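You operate a simulated robot arm through the tools that you are given. There is no shell and no other tool. Be economical: measure what you need, move in short steps, check, and stop when the job is done.

You are at the controls of a simulated robot arm. One attempt, no reset.

Task
Wipe the smear off the metal top, then cover the open holes with the brown knob plate.
Fine: beige cloth back where it lay; then power knob on, vacuum lever on, needle in the green. What is to be rubbed or washed off counts as gone when no trace of it is left.

It is judged by the outcome, as a careful person would: the job done as asked, and still so three seconds after it is handed in. It fails if anything else is knocked over, pushed out of place, dropped, spilled or broken. Lids that push on must go on centred and level and be pressed home; caps that screw on are set level and turned clockwise until they are tight. Flat cloth is picked up by pressing the open fingertips on it (5 to 10 N) and closing them slowly along it; thin cloth reads only 2 to 8 mm in the jaws.

Robot
A 7-joint arm with a two-finger parallel gripper on a trunk, on a base that drives. Base frame: it is fixed to the floor where the robot stands at the start and does not move with it; the origin is under the middle of the robot, x ahead of it, y to its left, z up. Readings come in m, degrees, newtons and seconds.
With the tool pointing down near the work surface it reaches from about 0.38 to 0.88 m from the robot's upright axis, wherever it stands. Its first joint turns from -166.0 to 166.0 degrees. Places, roughly: brown knob plate (18x11x4 cm) [0.5, 0.1, 0.9]; power knob [0.7, 1.2, 1.2]; smear [0.6, 0.6, 0.9]; vacuum gauge [0.7, 0.3, 1.3]; vacuum lever [0.6, 0.3, 1]. Payload 3.43 kg.
Tool frame: the origin (TCP) lies between the finger pads and is the grasp point; the fingertips stand 0.034 m ahead of it; z points along the fingers, y is the line along which they close. The gripper opens to 0.128 m. The fingers are 0.024 m wide and 0.012 m thick; the gripper's body (0.048 by 0.13 m) begins 0.096 m behind the TCP.
Orientation is that of the tool frame in the base frame, as [roll, pitch, yaw] about the fixed x, y, z axes, in that order (R = Rz(yaw) Ry(pitch) Rx(roll)). With the fingers straight down and closing along the base's y, the tool's x points along the base's -x, its y along +y and its z along -z.

Tools
- The arm moves only by the tool nudge_tool. Its argument "commands" is a list of rows, each an object (a shift or turn left out is 0, a gripper value left out holds the last) with "dp": the shift along the tool's x, y, z in m, a list of three; "angular": the turn, a rotation vector about the tool's x, y, z in degrees, a list of three; "grip": the opening in per cent of the stroke, from 0 (shut) to 100 (fully open). In form: [{"dp": [tx, ty, tz], "angular": [ax, ay, az], "grip": grip}, ...]. A call has 1 to 10 rows; each row shifts and turns the commanded pose from where the row before left it, along the tool's axes as they then stand. A row lasts 0.2 s, in which the tool goes at most 0.05 m and 8.6 degrees; a call with a longer step from one row to the next is refused whole, and so is a gripper value outside its range. Where a pose cannot be reached the arm comes as near as it can. A force on the tool above 90 N (or 10 N above the force at the start of the call, whichever is more), or a blocked arm, ends the call early, and 0.2 s more pass. The fingers move at their own pace (about 0.153 m/s each) and stop on an object; they squeeze with about 40 N. The grip force told is the motor's: it shows also when the fingers shut on nothing. Time passes only in rows, and 0.2 s behind the last, so rows that do not move let the fingers close. It gives the time, the measured TCP pose, the force on the tool (base axes), the opening and the grip force at its end, in the units of the frame above (readings bear some noise), with the torque about the TCP (base axes, N m) and any sound that the robot's microphone picked up, and new pictures: "pictures" is both (left out), scene, wrist or none.
- Cameras (640 x 400 px; columns grow to the right, rows downward): "scene" is now at [0.1703, 0.0546, 1.5538]; the picture's right is [0.55, -0.84, 0.00], its down [-0.62, -0.41, -0.66] and it looks along [0.56, 0.37, -0.75] (base axes); focal length 280 px, centre (320, 200). "wrist" rides on the gripper at [0.076, -0.011, -0.16] in the tool frame; the picture's right is [0.15, 0.99, 0.00], its down [-0.88, 0.13, -0.46] and it looks along [-0.45, 0.07, 0.89] (tool axes); focal length 234 px, centre (320, 200). There is no depth. A picture from a camera that has moved, and an enlarged one, comes with that camera's place and axes in the base frame and with its lens. The place of the scene camera against the robot may be out by one fixed shift of up to 0.018 m in any direction.
- steer(legs): drives the robot by 1 to 6 legs, each [ahead, turn to the left] in m and degrees, along the robot's own axes; the way and the turn of a leg run together, so that a leg with both is an arc; at most 1.5 m and 180 degrees a leg. The arm and the cameras ride along, it lands a little off, and it stops where it bumps. It gives what a move gives, and a new picture of the scene camera.
- head_to(pan, tilt): turns the head with the scene camera to pan (to the left, within 132 degrees either way) and tilt (down, from -29 to 69), counted from straight ahead of the robot. It gives what a move gives, and a new picture of the scene camera.
- enlarge(camera, box): a new picture of the part [left, top, right, bottom] of that camera's present view, enlarged. It takes no simulated time.
- hand_in(): hands the job in; it is judged then, once.

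Go step by step. Nothing tells you exact positions but the pictures and the camera data: compare them with the known pose of the tool, close in by small moves and look again before you grip or let go. The budget is 120 turns and 260 pictures, counting those below and the enlarged ones. Unless the task says otherwise, let go and move clear before handing in, and close with one line.

The tools are called after "Request:" as name(argument=value, ...) on one line, values as JSON. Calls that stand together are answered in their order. nudge_tool: Moves the arm, as the interface text tells. Its arguments: {"type":"object","properties":{"commands":{"type":"array","items":{"type":"object","properties":{"dp":{"type":"array","items":{"type":"number"}},"angular":{"type":"array","items":{"type":"number"}},"grip":{"type":"number"}}}},"pictures":{"type":"string","enum":["both","scene","wrist","none"]}},"required":["commands"]} The other tools are called the same way: steer (legs) drives the base; head_to (pan, tilt) turns the head that bears the scene camera; enlarge (camera, box) takes an enlarged picture of a part of a camera's view; hand_in () hands the job in.

At the start:

```text
clock: 0.0
tool_pos: [0.2982, 0.3645, 0.9996]
tool_rot: [-180.0, 0.0, -180.0]
contact_force: [0.7, 0.5, -0.8]
moment: [-0.01, 0.0, -0.01]
opening: 0.1281
gripper_force: 0.0
robot x, y, heading: [-0.0002, -0.0006, -0.2]
head pan, tilt: [33.4, 48.4]
```

scene: 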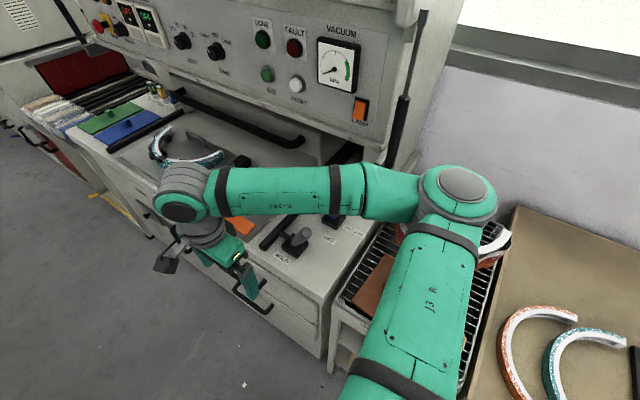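
wrist: 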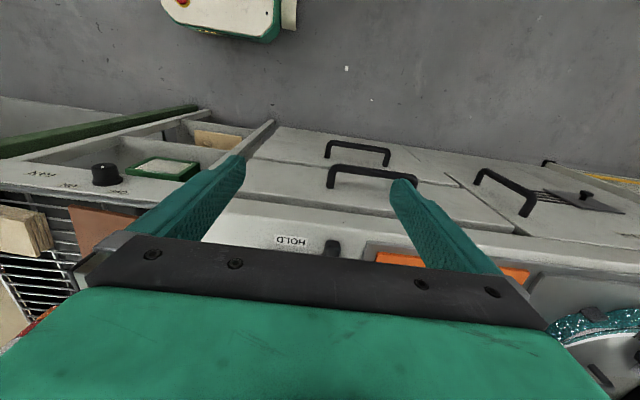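

I see a bench machine with a panel, a vacuum gauge, lever(s), and a rack with a brown plate at right. I will look around with the head and enlarge details first.

Request:
enlarge(camera="scene", box=[20, 50, 340, 250])

Request:
enlarge(camera="scene", box=[220, 150, 540, 350])

Request:
head_to(pan=60, tilt=35)

```text
2.00 times, centred on (180, 150) of scene
camera zoom: at [0.1703, 0.0546, 1.5538], right [0.55, -0.84, 0.0], down [-0.62, -0.41, -0.66], along [0.56, 0.37, -0.75], focal length 559 px, centre (600, 300)
```

zoom: 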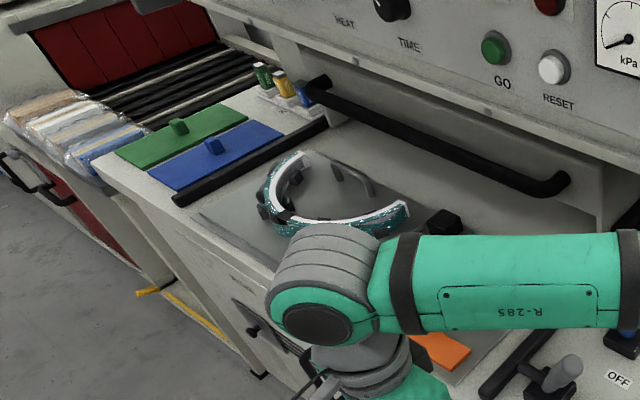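

```text
2.00 times, centred on (380, 250) of scene
camera zoom: at [0.1703, 0.0546, 1.5538], right [0.55, -0.84, 0.0], down [-0.62, -0.41, -0.66], along [0.56, 0.37, -0.75], focal length 559 px, centre (200, 100)
```

zoom: 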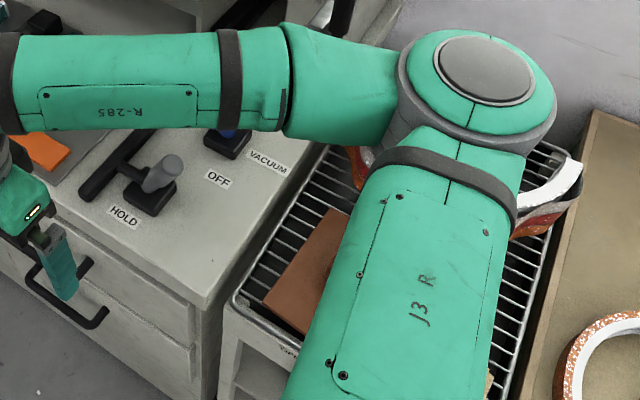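

```text
clock: 0.9
tool_pos: [0.2976, 0.366, 1.0003]
tool_rot: [180.0, 0.0, -180.0]
contact_force: [0.9, -0.1, -0.2]
moment: [0.01, -0.01, 0.02]
opening: 0.1281
gripper_force: 0.0
robot x, y, heading: [0.0019, -0.0021, 0.0]
head pan, tilt: [60.0, 35.0]
camera scene: at [0.1489, 0.0877, 1.5733], right [0.87, -0.5, 0.0], down [-0.29, -0.5, -0.82], along [0.41, 0.71, -0.57], focal length 280 px, centre (320, 200)
```

scene: 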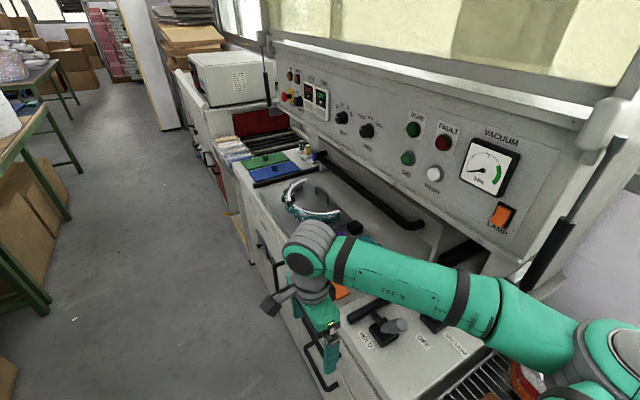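

The machine has power controls at the far left and the gauge at right. I look for the cloth and the brown plate to the right and behind.

Request:
head_to(pan=-10, tilt=50)

Request:
head_to(pan=-75, tilt=40)

Request:
head_to(pan=110, tilt=35)

```text
clock: 2.3
tool_pos: [0.2976, 0.366, 0.9989]
tool_rot: [179.9, 0.0, -180.0]
contact_force: [-0.8, -0.2, -0.1]
moment: [-0.01, 0.0, -0.01]
opening: 0.1281
gripper_force: 0.0
robot x, y, heading: [-0.0008, 0.0012, -0.1]
head pan, tilt: [-10.0, 50.0]
camera scene: at [0.1806, -0.0018, 1.5516], right [-0.17, -0.98, 0.0], down [-0.75, 0.13, -0.64], along [0.63, -0.11, -0.77], focal length 280 px, centre (320, 200)
```

scene: 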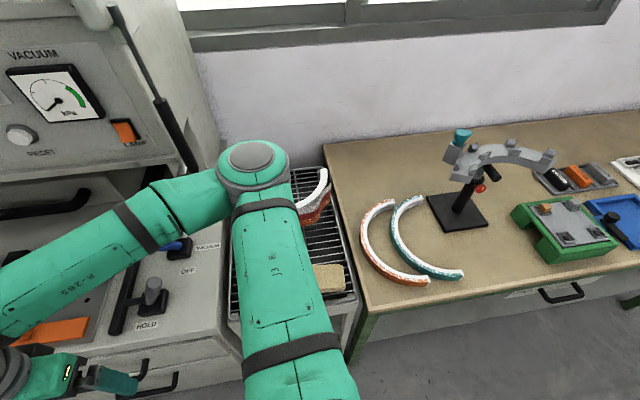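

```text
clock: 3.7
tool_pos: [0.2987, 0.3643, 0.9999]
tool_rot: [179.9, -0.1, -180.0]
contact_force: [0.3, 0.6, -1.1]
moment: [-0.01, 0.0, 0.01]
opening: 0.1281
gripper_force: 0.1
robot x, y, heading: [0.0006, 0.0014, 0.0]
head pan, tilt: [-75.0, 40.0]
camera scene: at [0.1269, -0.0706, 1.5657], right [-0.97, -0.26, 0.0], down [-0.17, 0.62, -0.77], along [0.2, -0.74, -0.64], focal length 280 px, centre (320, 200)
```

scene: 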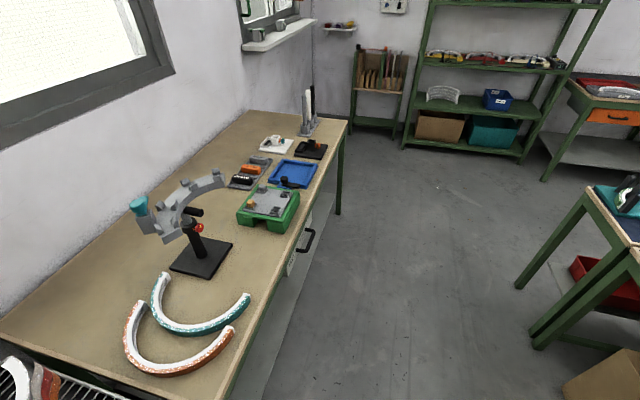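

```text
clock: 6.4
tool_pos: [0.2984, 0.365, 0.9998]
tool_rot: [179.9, 0.1, -179.9]
contact_force: [-0.5, 0.2, -0.4]
moment: [-0.02, -0.03, -0.01]
opening: 0.128
gripper_force: 0.1
robot x, y, heading: [-0.001, -0.0004, 0.0]
head pan, tilt: [110.0, 35.0]
camera scene: at [0.0747, 0.0942, 1.5733], right [0.94, 0.34, 0.0], down [0.2, -0.54, -0.82], along [-0.28, 0.77, -0.57], focal length 280 px, centre (320, 200)
```

scene: 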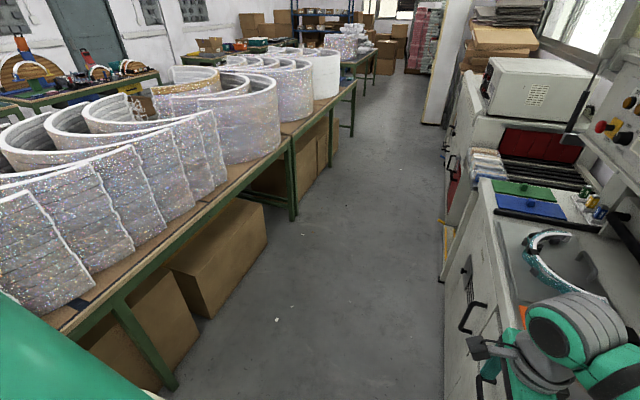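

A beige block or cloth lies on the rack beside the brown plate, hidden by the arm. I raise the tool and move it over the rack to look with the wrist camera.

Request:
nudge_tool(commands=[{"dp": [0, 0, -0.05]}, {"dp": [0, 0, -0.05]}, {"dp": [0, 0, -0.05]}, {"dp": [0, 0, -0.05]}, {"dp": [0, -0.05, -0.02]}, {"dp": [0, -0.05, 0]}, {"dp": [0, -0.05, 0]}, {"dp": [0, -0.05, 0]}, {"dp": [-0.02, -0.04, 0]}, {"dp": [-0.03, 0, 0]}], pictures="wrist")

Request:
head_to(pan=45, tilt=45)

```text
refused: row 5 steps farther than a row can; nothing moved
```

```text
clock: 7.8
tool_pos: [0.2981, 0.3646, 1.0006]
tool_rot: [-180.0, 0.0, -179.9]
contact_force: [-1.1, 0.3, -0.7]
moment: [-0.02, 0.01, -0.03]
opening: 0.1279
gripper_force: 0.0
robot x, y, heading: [0.0063, 0.0045, -0.0]
head pan, tilt: [45.0, 45.0]
camera scene: at [0.1623, 0.069, 1.5585], right [0.71, -0.71, 0.0], down [-0.5, -0.5, -0.71], along [0.5, 0.5, -0.71], focal length 280 px, centre (320, 200)
```

scene: 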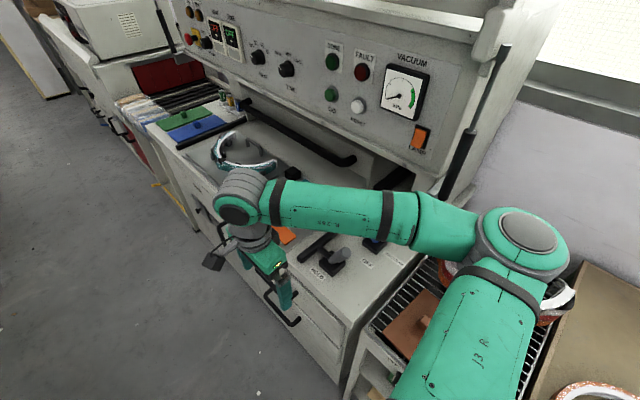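

Request:
nudge_tool(commands=[{"dp": [0, 0, -0.05]}, {"dp": [0, 0, -0.05]}, {"dp": [0, 0, -0.05]}, {"dp": [0, 0, -0.05]}, {"dp": [0, -0.045, -0.02]}, {"dp": [0, -0.05, 0]}, {"dp": [0, -0.05, 0]}, {"dp": [0, -0.05, 0]}, {"dp": [-0.02, -0.04, 0]}, {"dp": [-0.03, 0, 0]}], pictures="both")

```text
clock: 10.0
tool_pos: [0.3503, 0.131, 1.2204]
tool_rot: [179.9, 0.0, 180.0]
contact_force: [0.0, 0.6, -0.5]
moment: [-0.05, 0.04, -0.03]
opening: 0.1284
gripper_force: 0.0
robot x, y, heading: [-0.0019, 0.0006, 0.1]
head pan, tilt: [45.0, 45.0]
camera scene: at [0.1622, 0.069, 1.5585], right [0.71, -0.71, 0.0], down [-0.5, -0.5, -0.71], along [0.5, 0.5, -0.71], focal length 280 px, centre (320, 200)
camera wrist: at [0.2752, 0.1197, 1.38], right [-0.15, 0.99, 0.0], down [0.88, 0.13, 0.46], along [0.45, 0.07, -0.89], focal length 234 px, centre (320, 200)
```

scene: 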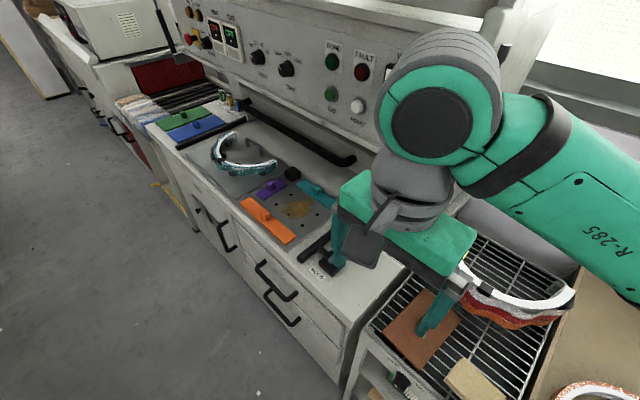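
wrist: 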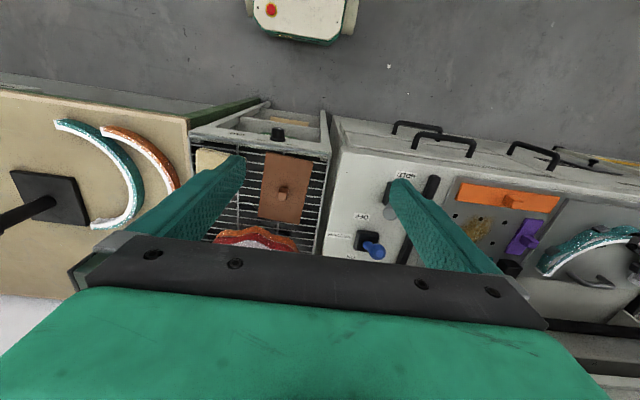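

Now the smear on the perforated metal plate, the knob plates, the brown plate and the beige cloth are visible. I enlarge both areas.

Request:
enlarge(camera="scene", box=[180, 120, 360, 280])

Request:
enlarge(camera="scene", box=[340, 250, 600, 400])

Request:
enlarge(camera="wrist", box=[320, 150, 640, 310])

Request:
enlarge(camera="wrist", box=[170, 110, 410, 270])

```text
2.50 times, centred on (270, 200) of scene
camera zoom: at [0.1622, 0.069, 1.5585], right [0.71, -0.71, 0.0], down [-0.5, -0.5, -0.71], along [0.5, 0.5, -0.71], focal length 699 px, centre (445, 200)
```

zoom: 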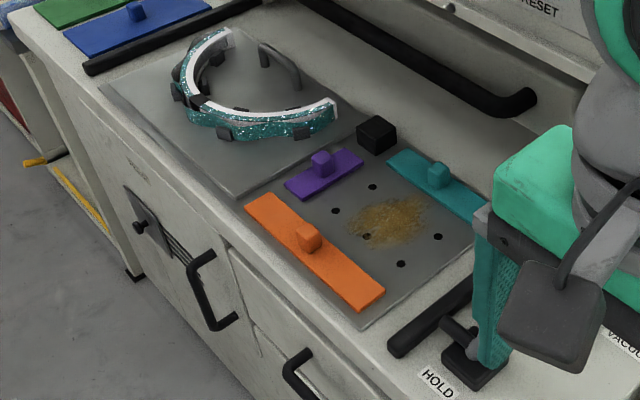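

```text
2.46 times, centred on (470, 325) of scene
camera zoom: at [0.1622, 0.069, 1.5585], right [0.71, -0.71, 0.0], down [-0.5, -0.5, -0.71], along [0.5, 0.5, -0.71], focal length 688 px, centre (-49, -108)
```

zoom: 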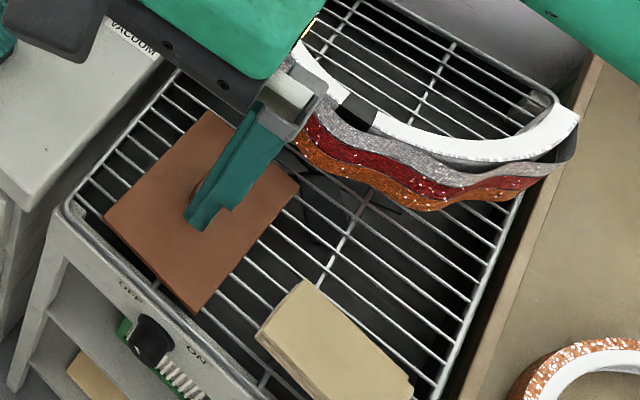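

```text
2.00 times, centred on (480, 230) of wrist
camera zoom: at [0.2752, 0.1197, 1.38], right [-0.15, 0.99, 0.0], down [0.88, 0.13, 0.46], along [0.45, 0.07, -0.89], focal length 468 px, centre (0, 140)
```

zoom: 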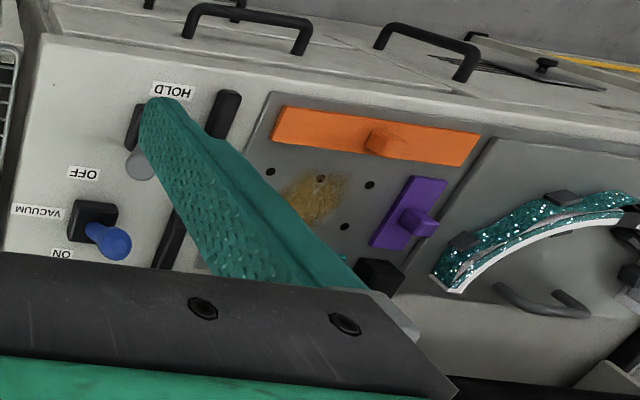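

```text
2.50 times, centred on (290, 190) of wrist
camera zoom: at [0.2752, 0.1197, 1.38], right [-0.15, 0.99, 0.0], down [0.88, 0.13, 0.46], along [0.45, 0.07, -0.89], focal length 585 px, centre (395, 225)
```

zoom: 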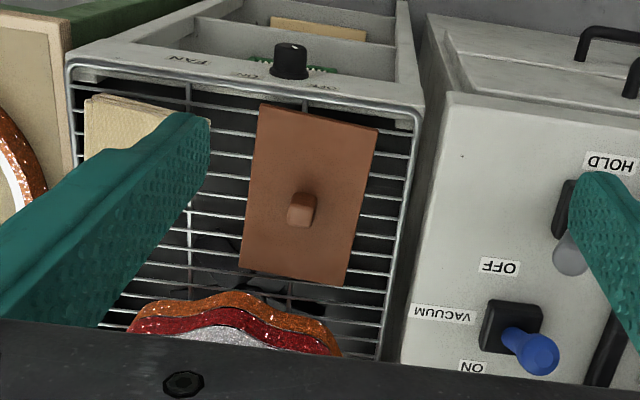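

The beige cloth looks folded, around [0.47, -0.07, 0.9]; the brown plate's knob is around [0.505, 0.075]. I move over the cloth for a closer look.

Request:
nudge_tool(commands=[{"dp": [0, -0.05, 0]}, {"dp": [0, -0.05, 0]}, {"dp": [0, -0.05, 0]}, {"dp": [0, -0.05, 0]}, {"dp": [-0.02, 0, 0.04]}, {"dp": [0, 0, 0.05]}, {"dp": [0, 0, 0.03]}], pictures="wrist")

Request:
head_to(pan=45, tilt=45)

```text
clock: 11.6
tool_pos: [0.3684, -0.0688, 1.0979]
tool_rot: [-179.9, 0.0, -180.0]
contact_force: [-0.2, -0.2, 0.7]
moment: [-0.01, 0.0, 0.0]
opening: 0.128
gripper_force: 0.1
robot x, y, heading: [0.0022, 0.0006, 0.1]
head pan, tilt: [45.0, 45.0]
camera wrist: at [0.2931, -0.0805, 1.2566], right [-0.15, 0.99, 0.0], down [0.88, 0.13, 0.46], along [0.45, 0.07, -0.89], focal length 234 px, centre (320, 200)
```

wrist: 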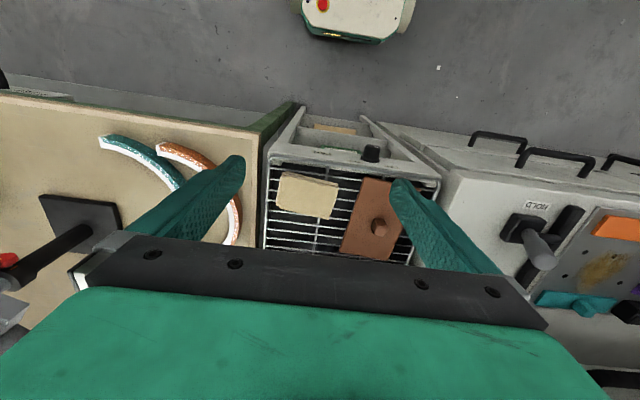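

```text
clock: 12.2
tool_pos: [0.3674, -0.0688, 1.0967]
tool_rot: [179.9, 0.0, 180.0]
contact_force: [0.1, 0.0, -0.7]
moment: [-0.02, 0.01, 0.01]
opening: 0.128
gripper_force: 0.1
robot x, y, heading: [0.0027, -0.0013, 0.0]
head pan, tilt: [45.0, 45.0]
camera scene: at [0.1623, 0.0688, 1.5585], right [0.71, -0.71, 0.0], down [-0.5, -0.5, -0.71], along [0.5, 0.5, -0.71], focal length 280 px, centre (320, 200)
```

scene: 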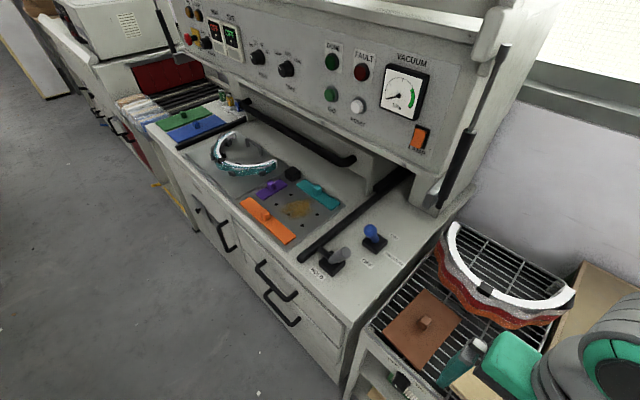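

Request:
enlarge(camera="wrist", box=[250, 110, 450, 270])

Request:
enlarge(camera="scene", box=[180, 120, 440, 300])

Request:
enlarge(camera="scene", box=[170, 0, 310, 90])

Request:
enlarge(camera="scene", box=[340, 40, 460, 160])

```text
2.50 times, centred on (350, 190) of wrist
camera zoom: at [0.2931, -0.0804, 1.2571], right [-0.15, 0.99, 0.0], down [0.88, 0.13, 0.46], along [0.45, 0.07, -0.89], focal length 585 px, centre (245, 225)
```

zoom: 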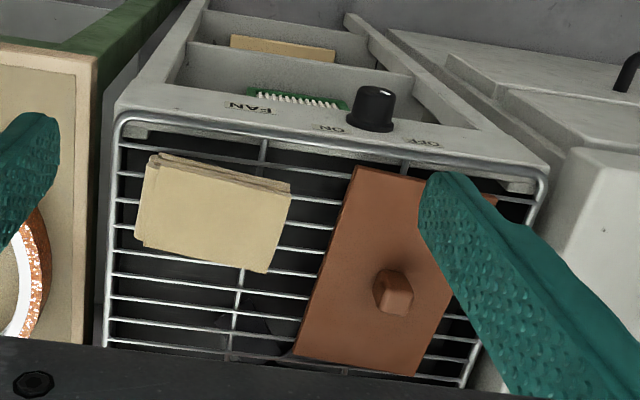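

```text
2.22 times, centred on (310, 210) of scene
camera zoom: at [0.1623, 0.0688, 1.5585], right [0.71, -0.71, 0.0], down [-0.5, -0.5, -0.71], along [0.5, 0.5, -0.71], focal length 621 px, centre (342, 178)
```

zoom: 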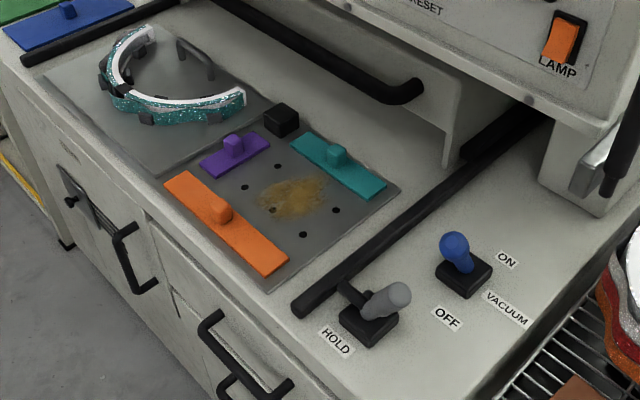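

```text
4.44 times, centred on (240, 45) of scene
camera zoom: at [0.1623, 0.0688, 1.5585], right [0.71, -0.71, 0.0], down [-0.5, -0.5, -0.71], along [0.5, 0.5, -0.71], focal length 1242 px, centre (676, 889)
```

zoom: 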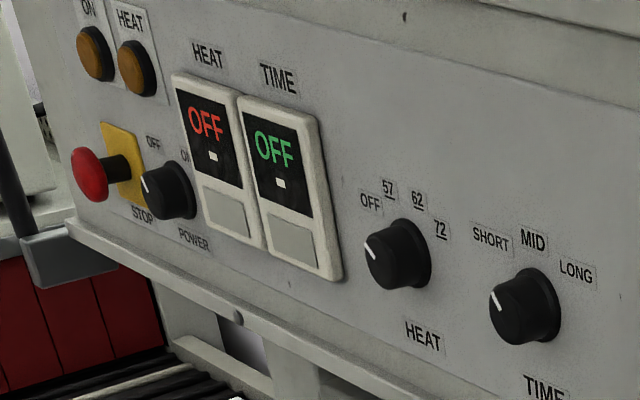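

```text
3.33 times, centred on (400, 100) of scene
camera zoom: at [0.1623, 0.0688, 1.5585], right [0.71, -0.71, 0.0], down [-0.5, -0.5, -0.71], along [0.5, 0.5, -0.71], focal length 932 px, centre (53, 533)
```

zoom: 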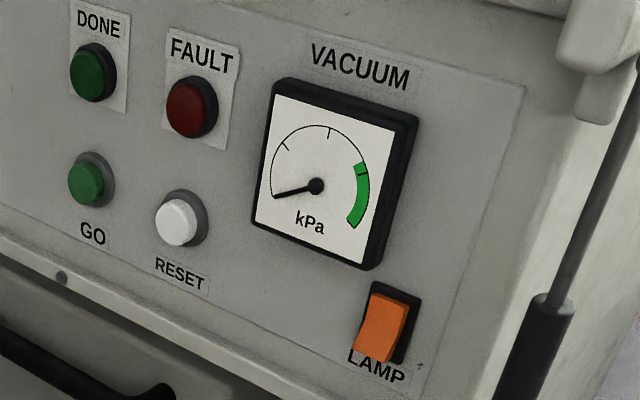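

The cloth is a folded pad around 10 x 7 cm at about [0.467, -0.076], aligned with the axes. I go above it with the fingers part open and look closely.

Request:
nudge_tool(commands=[{"dp": [-0.05, 0, 0], "grip": 60}, {"dp": [-0.048, -0.007, 0]}, {"dp": [0, 0, 0.05]}, {"dp": [0, 0, 0.05]}, {"dp": [0, 0, 0.01]}], pictures="both")

Request:
enlarge(camera="wrist", box=[200, 80, 460, 270])

Request:
head_to(pan=0, tilt=65)

```text
clock: 13.4
tool_pos: [0.4644, -0.0773, 0.9879]
tool_rot: [-179.9, 0.1, -179.9]
contact_force: [-1.0, -0.1, 0.2]
moment: [0.0, 0.02, -0.01]
opening: 0.0764
gripper_force: 0.1
robot x, y, heading: [-0.0009, -0.0006, 0.1]
head pan, tilt: [45.0, 45.0]
camera scene: at [0.1623, 0.0688, 1.5585], right [0.71, -0.71, 0.0], down [-0.5, -0.5, -0.71], along [0.5, 0.5, -0.71], focal length 280 px, centre (320, 200)
camera wrist: at [0.3895, -0.0889, 1.148], right [-0.15, 0.99, 0.0], down [0.88, 0.13, 0.46], along [0.45, 0.07, -0.89], focal length 234 px, centre (320, 200)
```

scene: 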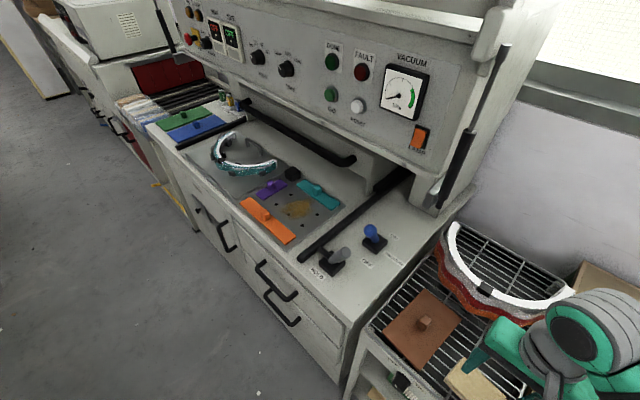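
wrist: 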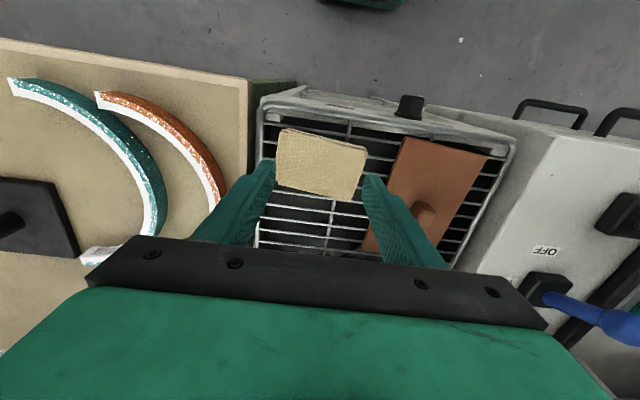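

```text
2.11 times, centred on (330, 175) of wrist
camera zoom: at [0.3895, -0.0889, 1.148], right [-0.15, 0.99, 0.0], down [0.88, 0.13, 0.46], along [0.45, 0.07, -0.89], focal length 493 px, centre (299, 253)
```

zoom: 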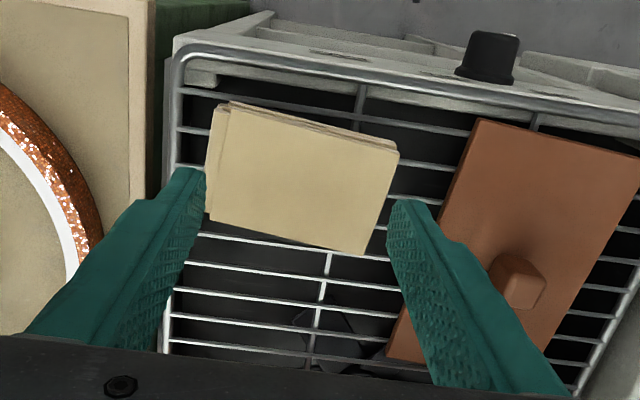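

```text
clock: 14.5
tool_pos: [0.4649, -0.0773, 0.9884]
tool_rot: [-180.0, 0.0, -180.0]
contact_force: [-0.1, -0.3, 0.3]
moment: [-0.01, -0.01, 0.03]
opening: 0.077
gripper_force: 0.1
robot x, y, heading: [-0.0024, -0.0022, 0.2]
head pan, tilt: [0.0, 65.0]
camera scene: at [0.1655, 0.0114, 1.5335], right [0.0, -1.0, 0.0], down [-0.91, 0.0, -0.42], along [0.42, 0.0, -0.91], focal length 280 px, centre (320, 200)
```

scene: 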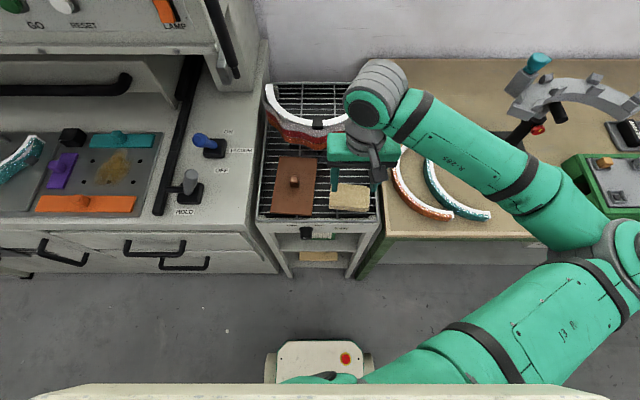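

The cloth centre resolves to about [0.476, -0.071], top near z 0.88. I align and descend in small steps watching force.

Request:
nudge_tool(commands=[{"dp": [-0.011, 0.006, 0.03], "grip": 45}, {"dp": [0, 0, 0.025]}, {"dp": [0, 0, 0]}], pictures="both")

Request:
enlarge(camera="scene", box=[250, 130, 410, 240])

```text
clock: 15.3
tool_pos: [0.4758, -0.0727, 0.9353]
tool_rot: [-180.0, -0.1, -180.0]
contact_force: [0.3, -0.4, 0.7]
moment: [0.0, 0.02, 0.0]
opening: 0.0575
gripper_force: 0.1
robot x, y, heading: [-0.001, -0.0006, -0.1]
head pan, tilt: [0.0, 65.0]
camera scene: at [0.1655, 0.0113, 1.5334], right [0.0, -1.0, 0.0], down [-0.91, 0.0, -0.42], along [0.42, 0.0, -0.91], focal length 280 px, centre (320, 200)
camera wrist: at [0.4014, -0.0847, 1.0937], right [-0.15, 0.99, 0.0], down [0.88, 0.13, 0.46], along [0.45, 0.07, -0.89], focal length 234 px, centre (320, 200)
```

scene: 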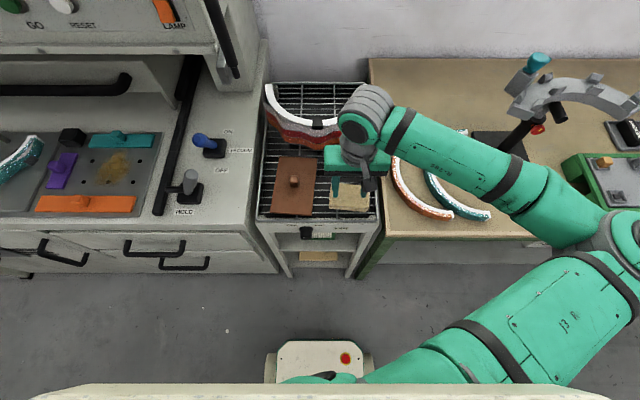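
wrist: 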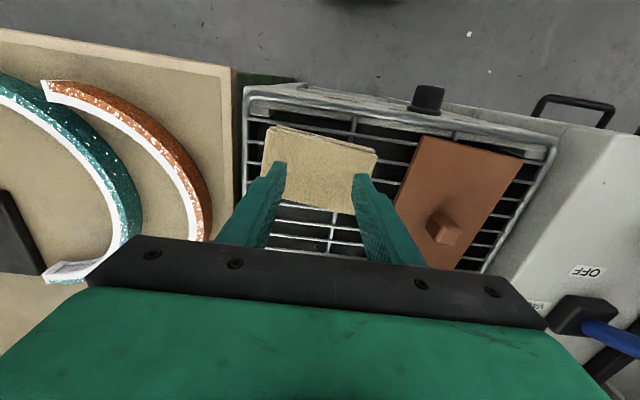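

```text
3.64 times, centred on (330, 185) of scene
camera zoom: at [0.1655, 0.0113, 1.5334], right [0.0, -1.0, 0.0], down [-0.91, 0.0, -0.42], along [0.42, 0.0, -0.91], focal length 1017 px, centre (284, 254)
```

zoom: 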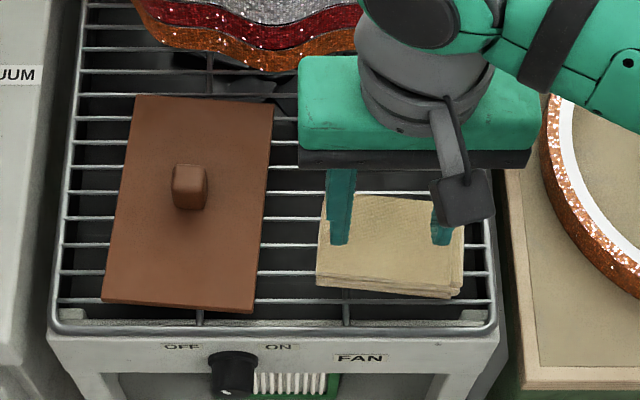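

Fingers are just above the cloth. Descending in small steps until light contact.

Request:
nudge_tool(commands=[{"dp": [0.004, 0, 0.006]}, {"dp": [0, 0, 0.004]}, {"dp": [0, 0, 0]}], pictures="none")

Request:
nudge_tool(commands=[{"dp": [0, 0, 0.003]}, {"dp": [0, 0, 0]}], pictures="none")

Request:
nudge_tool(commands=[{"dp": [0, 0, 0.003]}, {"dp": [0, 0, 0]}], pictures="wrist")

```text
clock: 16.1
tool_pos: [0.4735, -0.0713, 0.9249]
tool_rot: [-180.0, 0.0, 179.9]
contact_force: [-0.4, 0.4, -0.6]
moment: [0.0, 0.02, 0.0]
opening: 0.0576
gripper_force: 0.3
robot x, y, heading: [0.0003, -0.0045, 0.1]
head pan, tilt: [0.0, 65.0]
```

```text
clock: 16.7
tool_pos: [0.4729, -0.0712, 0.9212]
tool_rot: [-180.0, 0.0, 180.0]
contact_force: [-1.0, 0.1, 5.2]
moment: [-0.02, -0.03, -0.02]
opening: 0.0577
gripper_force: 0.1
robot x, y, heading: [-0.0005, 0.0004, 0.2]
head pan, tilt: [0.0, 65.0]
```

```text
clock: 17.3
tool_pos: [0.4731, -0.0722, 0.9213]
tool_rot: [-180.0, 0.2, 180.0]
contact_force: [-14.9, -6.0, 63.4]
moment: [-0.17, 0.63, -0.02]
opening: 0.0573
gripper_force: 0.1
robot x, y, heading: [-0.0014, 0.0005, -0.5]
head pan, tilt: [0.0, 65.0]
camera wrist: at [0.3979, -0.0833, 1.0799], right [-0.15, 0.99, 0.0], down [0.88, 0.13, 0.46], along [0.45, 0.07, -0.89], focal length 234 px, centre (320, 200)
```

wrist: 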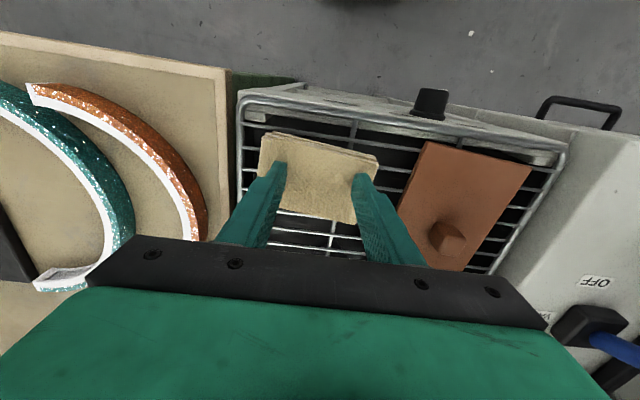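

Contact is stiff at tip z 0.887 (63 N now), so I back off to about 7 N and then close slowly.

Request:
nudge_tool(commands=[{"dp": [0, 0, -0.0029]}, {"dp": [0, 0, 0]}], pictures="none")

```text
clock: 17.9
tool_pos: [0.4739, -0.0717, 0.9219]
tool_rot: [-180.0, 0.1, 179.9]
contact_force: [3.9, -5.0, 25.7]
moment: [-0.22, -0.16, -0.05]
opening: 0.0579
gripper_force: 0.0
robot x, y, heading: [0.0009, -0.0008, 0.3]
head pan, tilt: [0.0, 65.0]
```

Request:
nudge_tool(commands=[{"dp": [0, 0, -0.0008]}, {"dp": [0, 0, 0]}], pictures="none")

```text
clock: 18.5
tool_pos: [0.4737, -0.0709, 0.9236]
tool_rot: [179.9, -0.1, 180.0]
contact_force: [0.3, 0.2, 0.7]
moment: [0.01, 0.02, 0.02]
opening: 0.0575
gripper_force: 0.1
robot x, y, heading: [0.0023, -0.0005, -0.1]
head pan, tilt: [0.0, 65.0]
```

Request:
nudge_tool(commands=[{"dp": [0, 0, 0.0005]}, {"dp": [0, 0, 0]}], pictures="none")

```text
clock: 19.1
tool_pos: [0.4743, -0.0721, 0.9226]
tool_rot: [180.0, 0.0, -179.9]
contact_force: [0.7, -0.4, -0.5]
moment: [-0.04, 0.06, -0.04]
opening: 0.0572
gripper_force: 0.0
robot x, y, heading: [-0.0022, 0.0002, 0.2]
head pan, tilt: [0.0, 65.0]
```

Request:
nudge_tool(commands=[{"dp": [0, 0, 0.0005]}, {"dp": [0, 0, 0]}], pictures="none")

```text
clock: 19.7
tool_pos: [0.4736, -0.0706, 0.9233]
tool_rot: [-180.0, 0.0, 179.8]
contact_force: [-0.3, -0.3, -0.1]
moment: [0.01, -0.01, 0.01]
opening: 0.0578
gripper_force: 0.1
robot x, y, heading: [-0.0026, -0.0027, 0.0]
head pan, tilt: [0.0, 65.0]
```

Request:
nudge_tool(commands=[{"dp": [0, 0, 0.0006]}, {"dp": [0, 0, 0]}], pictures="none")

```text
clock: 20.3
tool_pos: [0.4736, -0.0702, 0.9212]
tool_rot: [179.9, 0.1, 180.0]
contact_force: [-0.3, -0.4, 11.7]
moment: [-0.02, 0.0, 0.04]
opening: 0.0577
gripper_force: 0.0
robot x, y, heading: [0.0003, 0.0045, 0.1]
head pan, tilt: [0.0, 65.0]
```

Contact at about 10 N. I ease a hair and close slowly along the cloth.

Request:
nudge_tool(commands=[{"dp": [0, 0, -0.0002], "grip": 42}, {"grip": 39}, {"grip": 36}, {"grip": 33}, {"grip": 30}, {"grip": 27}, {"grip": 24}, {"grip": 21}, {"grip": 18}, {"grip": 15}], pictures="wrist")

```text
clock: 22.5
tool_pos: [0.4719, -0.0717, 0.9217]
tool_rot: [179.9, 0.0, -179.9]
contact_force: [-0.7, -1.4, 11.2]
moment: [-0.05, 0.02, -0.01]
opening: 0.024
gripper_force: 4.3
robot x, y, heading: [-0.0018, -0.001, 0.1]
head pan, tilt: [0.0, 65.0]
camera wrist: at [0.3976, -0.0827, 1.0809], right [-0.15, 0.99, 0.0], down [0.88, 0.13, 0.46], along [0.45, 0.07, -0.89], focal length 234 px, centre (320, 200)
```

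wrist: 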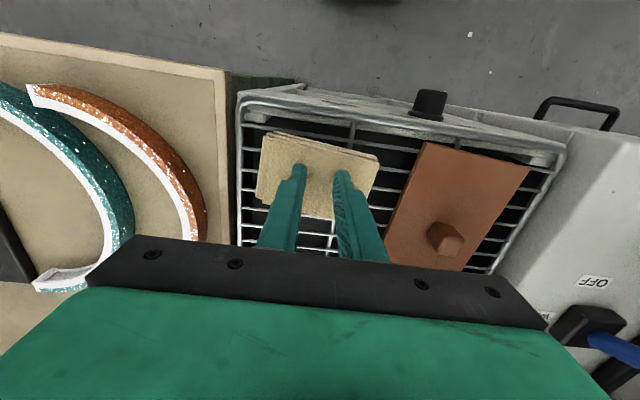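

Request:
nudge_tool(commands=[{"grip": 12}, {"grip": 9}, {"grip": 6}, {"grip": 3}, {"grip": 0}, {"grip": 0}, {"grip": 0}], pictures="wrist")

Request:
enlarge(camera="wrist", box=[220, 100, 420, 270])

```text
clock: 24.1
tool_pos: [0.4727, -0.07, 0.9217]
tool_rot: [-179.9, -0.1, -180.0]
contact_force: [-0.5, -0.7, 10.1]
moment: [-0.02, 0.02, 0.01]
opening: 0.0
gripper_force: 32.9
robot x, y, heading: [-0.0007, 0.0016, -0.1]
head pan, tilt: [0.0, 65.0]
camera wrist: at [0.3976, -0.0827, 1.0809], right [-0.15, 0.99, 0.0], down [0.88, 0.13, 0.46], along [0.45, 0.07, -0.89], focal length 234 px, centre (320, 200)
```

wrist: 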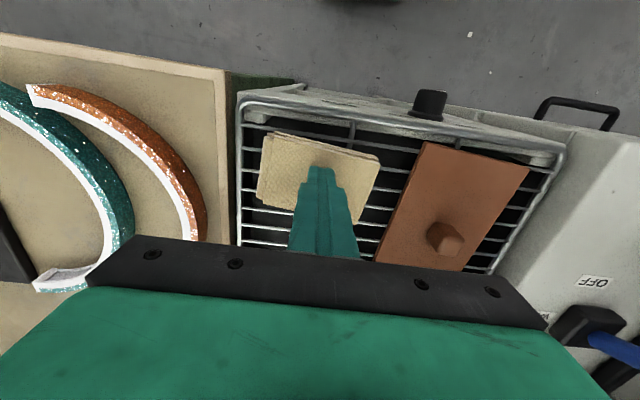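

```text
2.35 times, centred on (320, 185) of wrist
camera zoom: at [0.3976, -0.0827, 1.0809], right [-0.15, 0.99, 0.0], down [0.88, 0.13, 0.46], along [0.45, 0.07, -0.89], focal length 551 px, centre (320, 235)
```

zoom: 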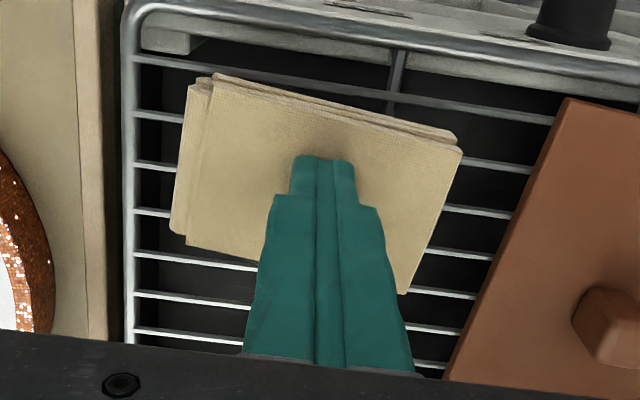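

The fingers shut on nothing; the folded cloth acts like a thick pad (9.2 x 6.7 cm, centre [0.479, -0.071], turned about -7°). I'll grip it across its short sides instead: raise, and turn the tool 83°.

Request:
nudge_tool(commands=[{"dp": [0, 0, -0.03]}, {"dp": [0, 0, -0.04]}, {"angular": [0, 0, -8.3]}, {"angular": [0, 0, -8.3]}, {"angular": [0, 0, -8.3]}, {"angular": [0, 0, -8.3]}, {"angular": [0, 0, -8.3]}, {"angular": [0, 0, -8.3]}, {"angular": [0, 0, -8.3]}, {"angular": [0, 0, -8.3]}], pictures="none")

Request:
nudge_tool(commands=[{"angular": [0, 0, -8.3], "grip": 61}, {"angular": [0, 0, -8.3]}, {}], pictures="both")

Request:
enlarge(camera="wrist", box=[220, 80, 420, 270])

Request:
enlarge(camera="scene", box=[250, 130, 410, 240])

```text
clock: 26.3
tool_pos: [0.4722, -0.071, 0.993]
tool_rot: [180.0, -0.1, -127.5]
contact_force: [-0.3, -0.4, 0.7]
moment: [-0.01, -0.01, 0.0]
opening: 0.0002
gripper_force: 32.8
out of reach, approached as far as the arm can: row 9, 10
robot x, y, heading: [0.0001, 0.0012, -0.0]
head pan, tilt: [0.0, 65.0]
```

```text
clock: 27.1
tool_pos: [0.4306, -0.0701, 1.0154]
tool_rot: [-178.8, -1.1, -121.4]
contact_force: [-0.2, 1.0, -0.3]
moment: [0.02, 0.0, -0.01]
opening: 0.0781
gripper_force: 0.0
out of reach, approached as far as the arm can: row 1, 2
robot x, y, heading: [-0.0016, 0.001, -0.1]
head pan, tilt: [0.0, 65.0]
camera scene: at [0.1654, 0.0113, 1.5335], right [0.0, -1.0, 0.0], down [-0.91, 0.0, -0.42], along [0.42, 0.0, -0.91], focal length 280 px, centre (320, 200)
camera wrist: at [0.4006, -0.137, 1.1762], right [-0.92, 0.39, -0.02], down [0.34, 0.83, 0.44], along [0.18, 0.39, -0.9], focal length 234 px, centre (320, 200)
```

scene: 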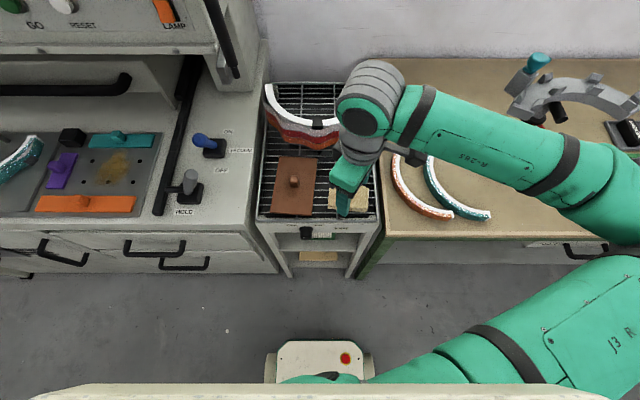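
wrist: 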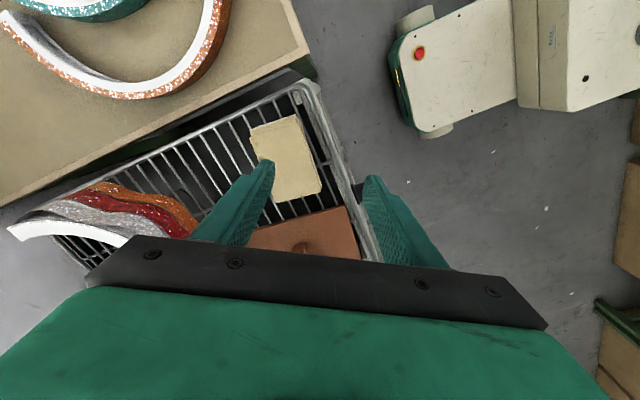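

```text
2.11 times, centred on (320, 175) of wrist
camera zoom: at [0.4006, -0.137, 1.1762], right [-0.92, 0.39, -0.02], down [0.34, 0.83, 0.44], along [0.18, 0.39, -0.9], focal length 493 px, centre (320, 253)
```

zoom: 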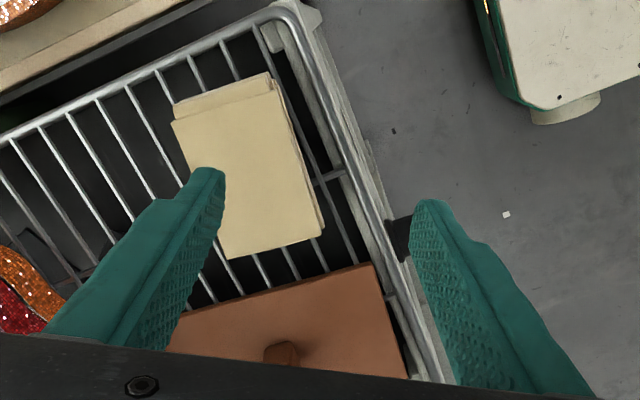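

```text
3.64 times, centred on (330, 185) of scene
camera zoom: at [0.1654, 0.0113, 1.5335], right [0.0, -1.0, 0.0], down [-0.91, 0.0, -0.42], along [0.42, 0.0, -0.91], focal length 1017 px, centre (284, 254)
```

zoom: 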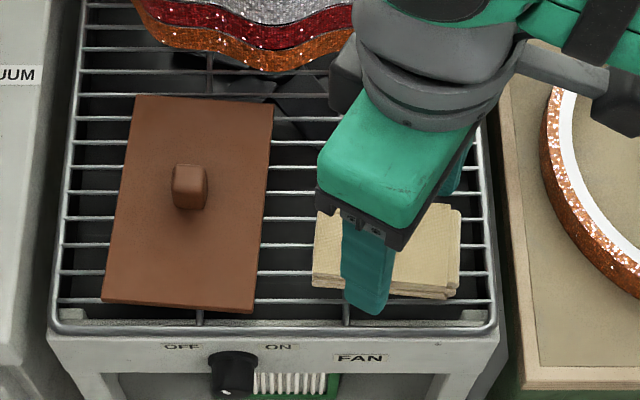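

That turn runs into a joint limit. I will instead grip the cloth along its long side (9.2 cm), close to the original orientation; turning back now.

Request:
nudge_tool(commands=[{"angular": [0, 0, 8.3]}, {"angular": [0, 0, 8.3]}, {"angular": [0, 0, 8.3]}, {"angular": [0, 0, 8.3]}, {"angular": [0, 0, 8.3]}, {"angular": [0, 0, 8.3]}, {"angular": [0, 0, 8.3]}, {"angular": [0, 0, 5]}], pictures="none")

```text
clock: 28.9
tool_pos: [0.4297, -0.071, 1.0138]
tool_rot: [-178.5, 0.5, 175.4]
contact_force: [-0.1, 0.1, 0.0]
moment: [0.0, -0.01, -0.01]
opening: 0.0779
gripper_force: 0.0
robot x, y, heading: [0.0044, -0.0, -0.1]
head pan, tilt: [0.0, 65.0]
```

Request:
nudge_tool(commands=[{"angular": [-1.5, 0.5, 2.4], "grip": 80}, {"dp": [-0.0487, 0.006, 0]}, {"dp": [0, 0, 0.05]}, {"dp": [0, 0, 0.02]}, {}], pictures="both")

Request:
enlarge(camera="wrist", box=[220, 80, 420, 270])

Request:
enlarge(camera="scene", box=[250, 130, 410, 240])

```text
clock: 30.1
tool_pos: [0.4806, -0.0719, 0.9455]
tool_rot: [179.9, 0.2, 173.0]
contact_force: [0.1, 0.3, 0.2]
moment: [0.0, 0.03, 0.0]
opening: 0.1021
gripper_force: 0.1
robot x, y, heading: [0.0001, -0.0023, 0.2]
head pan, tilt: [0.0, 65.0]
camera scene: at [0.1655, 0.0113, 1.5334], right [0.0, -1.0, 0.0], down [-0.91, 0.0, -0.42], along [0.42, 0.0, -0.91], focal length 280 px, centre (320, 200)
camera wrist: at [0.4051, -0.0729, 1.1053], right [-0.03, 1.0, 0.0], down [0.89, 0.02, 0.46], along [0.46, 0.01, -0.89], focal length 234 px, centre (320, 200)
```

scene: 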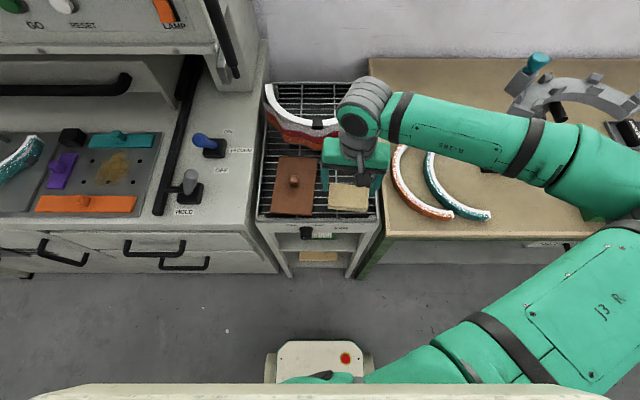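
wrist: 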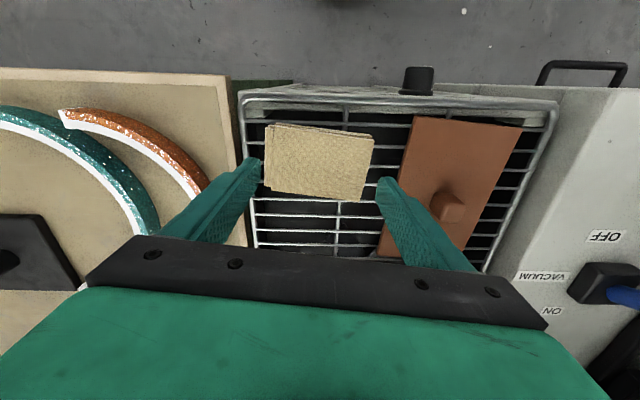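

```text
2.11 times, centred on (320, 175) of wrist
camera zoom: at [0.4051, -0.0729, 1.1053], right [-0.03, 1.0, 0.0], down [0.89, 0.02, 0.46], along [0.46, 0.01, -0.89], focal length 493 px, centre (320, 253)
```

zoom: 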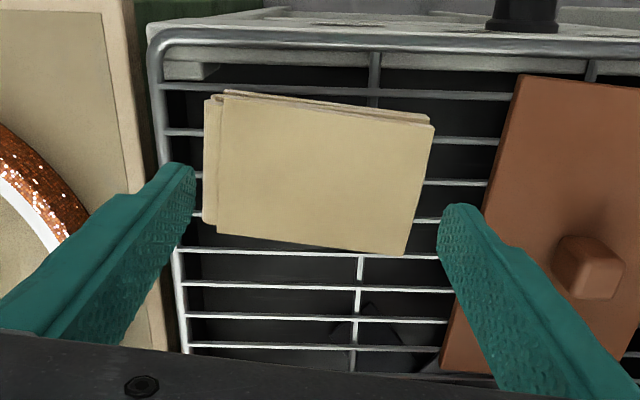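

```text
3.64 times, centred on (330, 185) of scene
camera zoom: at [0.1655, 0.0113, 1.5334], right [0.0, -1.0, 0.0], down [-0.91, 0.0, -0.42], along [0.42, 0.0, -0.91], focal length 1017 px, centre (284, 254)
```

zoom: 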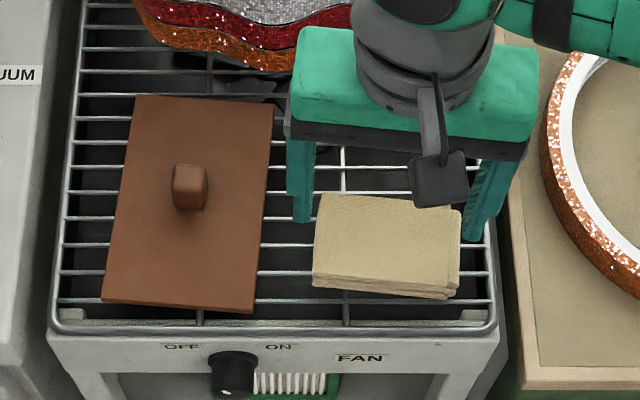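

The cloth spans y from about -0.126 to -0.025, tight to the rim on the left. I offset slightly (left finger just outside the cloth) with a wider opening, lower to just above the cloth top and look.

Request:
nudge_tool(commands=[{"dp": [0.003, 0.001, 0], "grip": 90.5}, {"dp": [0, 0, 0.018]}, {}], pictures="wrist")

Request:
enlarge(camera="wrist", box=[200, 80, 440, 270])

```text
clock: 30.9
tool_pos: [0.4775, -0.0677, 0.9254]
tool_rot: [179.9, 0.1, 173.1]
contact_force: [-0.2, 0.3, 0.2]
moment: [0.01, 0.0, -0.02]
opening: 0.1156
gripper_force: 0.1
robot x, y, heading: [-0.0007, -0.001, -0.1]
head pan, tilt: [0.0, 65.0]
camera wrist: at [0.4004, -0.0706, 1.0846], right [-0.03, 1.0, 0.0], down [0.89, 0.02, 0.46], along [0.46, 0.01, -0.89], focal length 234 px, centre (320, 200)
```

wrist: 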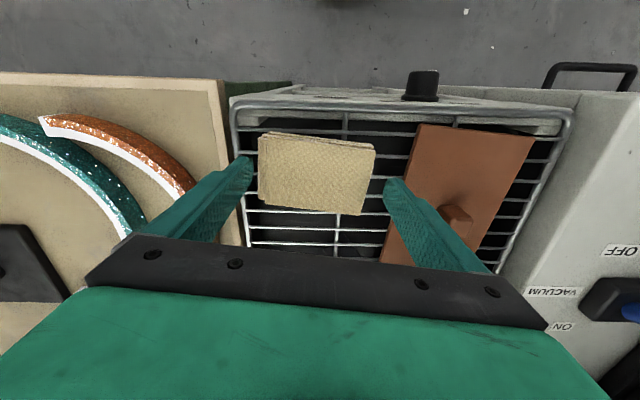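

```text
2.11 times, centred on (320, 175) of wrist
camera zoom: at [0.4004, -0.0706, 1.0846], right [-0.03, 1.0, 0.0], down [0.89, 0.02, 0.46], along [0.46, 0.01, -0.89], focal length 493 px, centre (320, 253)
```

zoom: 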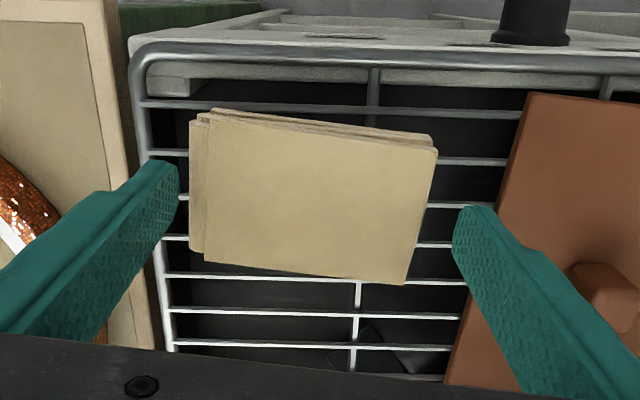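

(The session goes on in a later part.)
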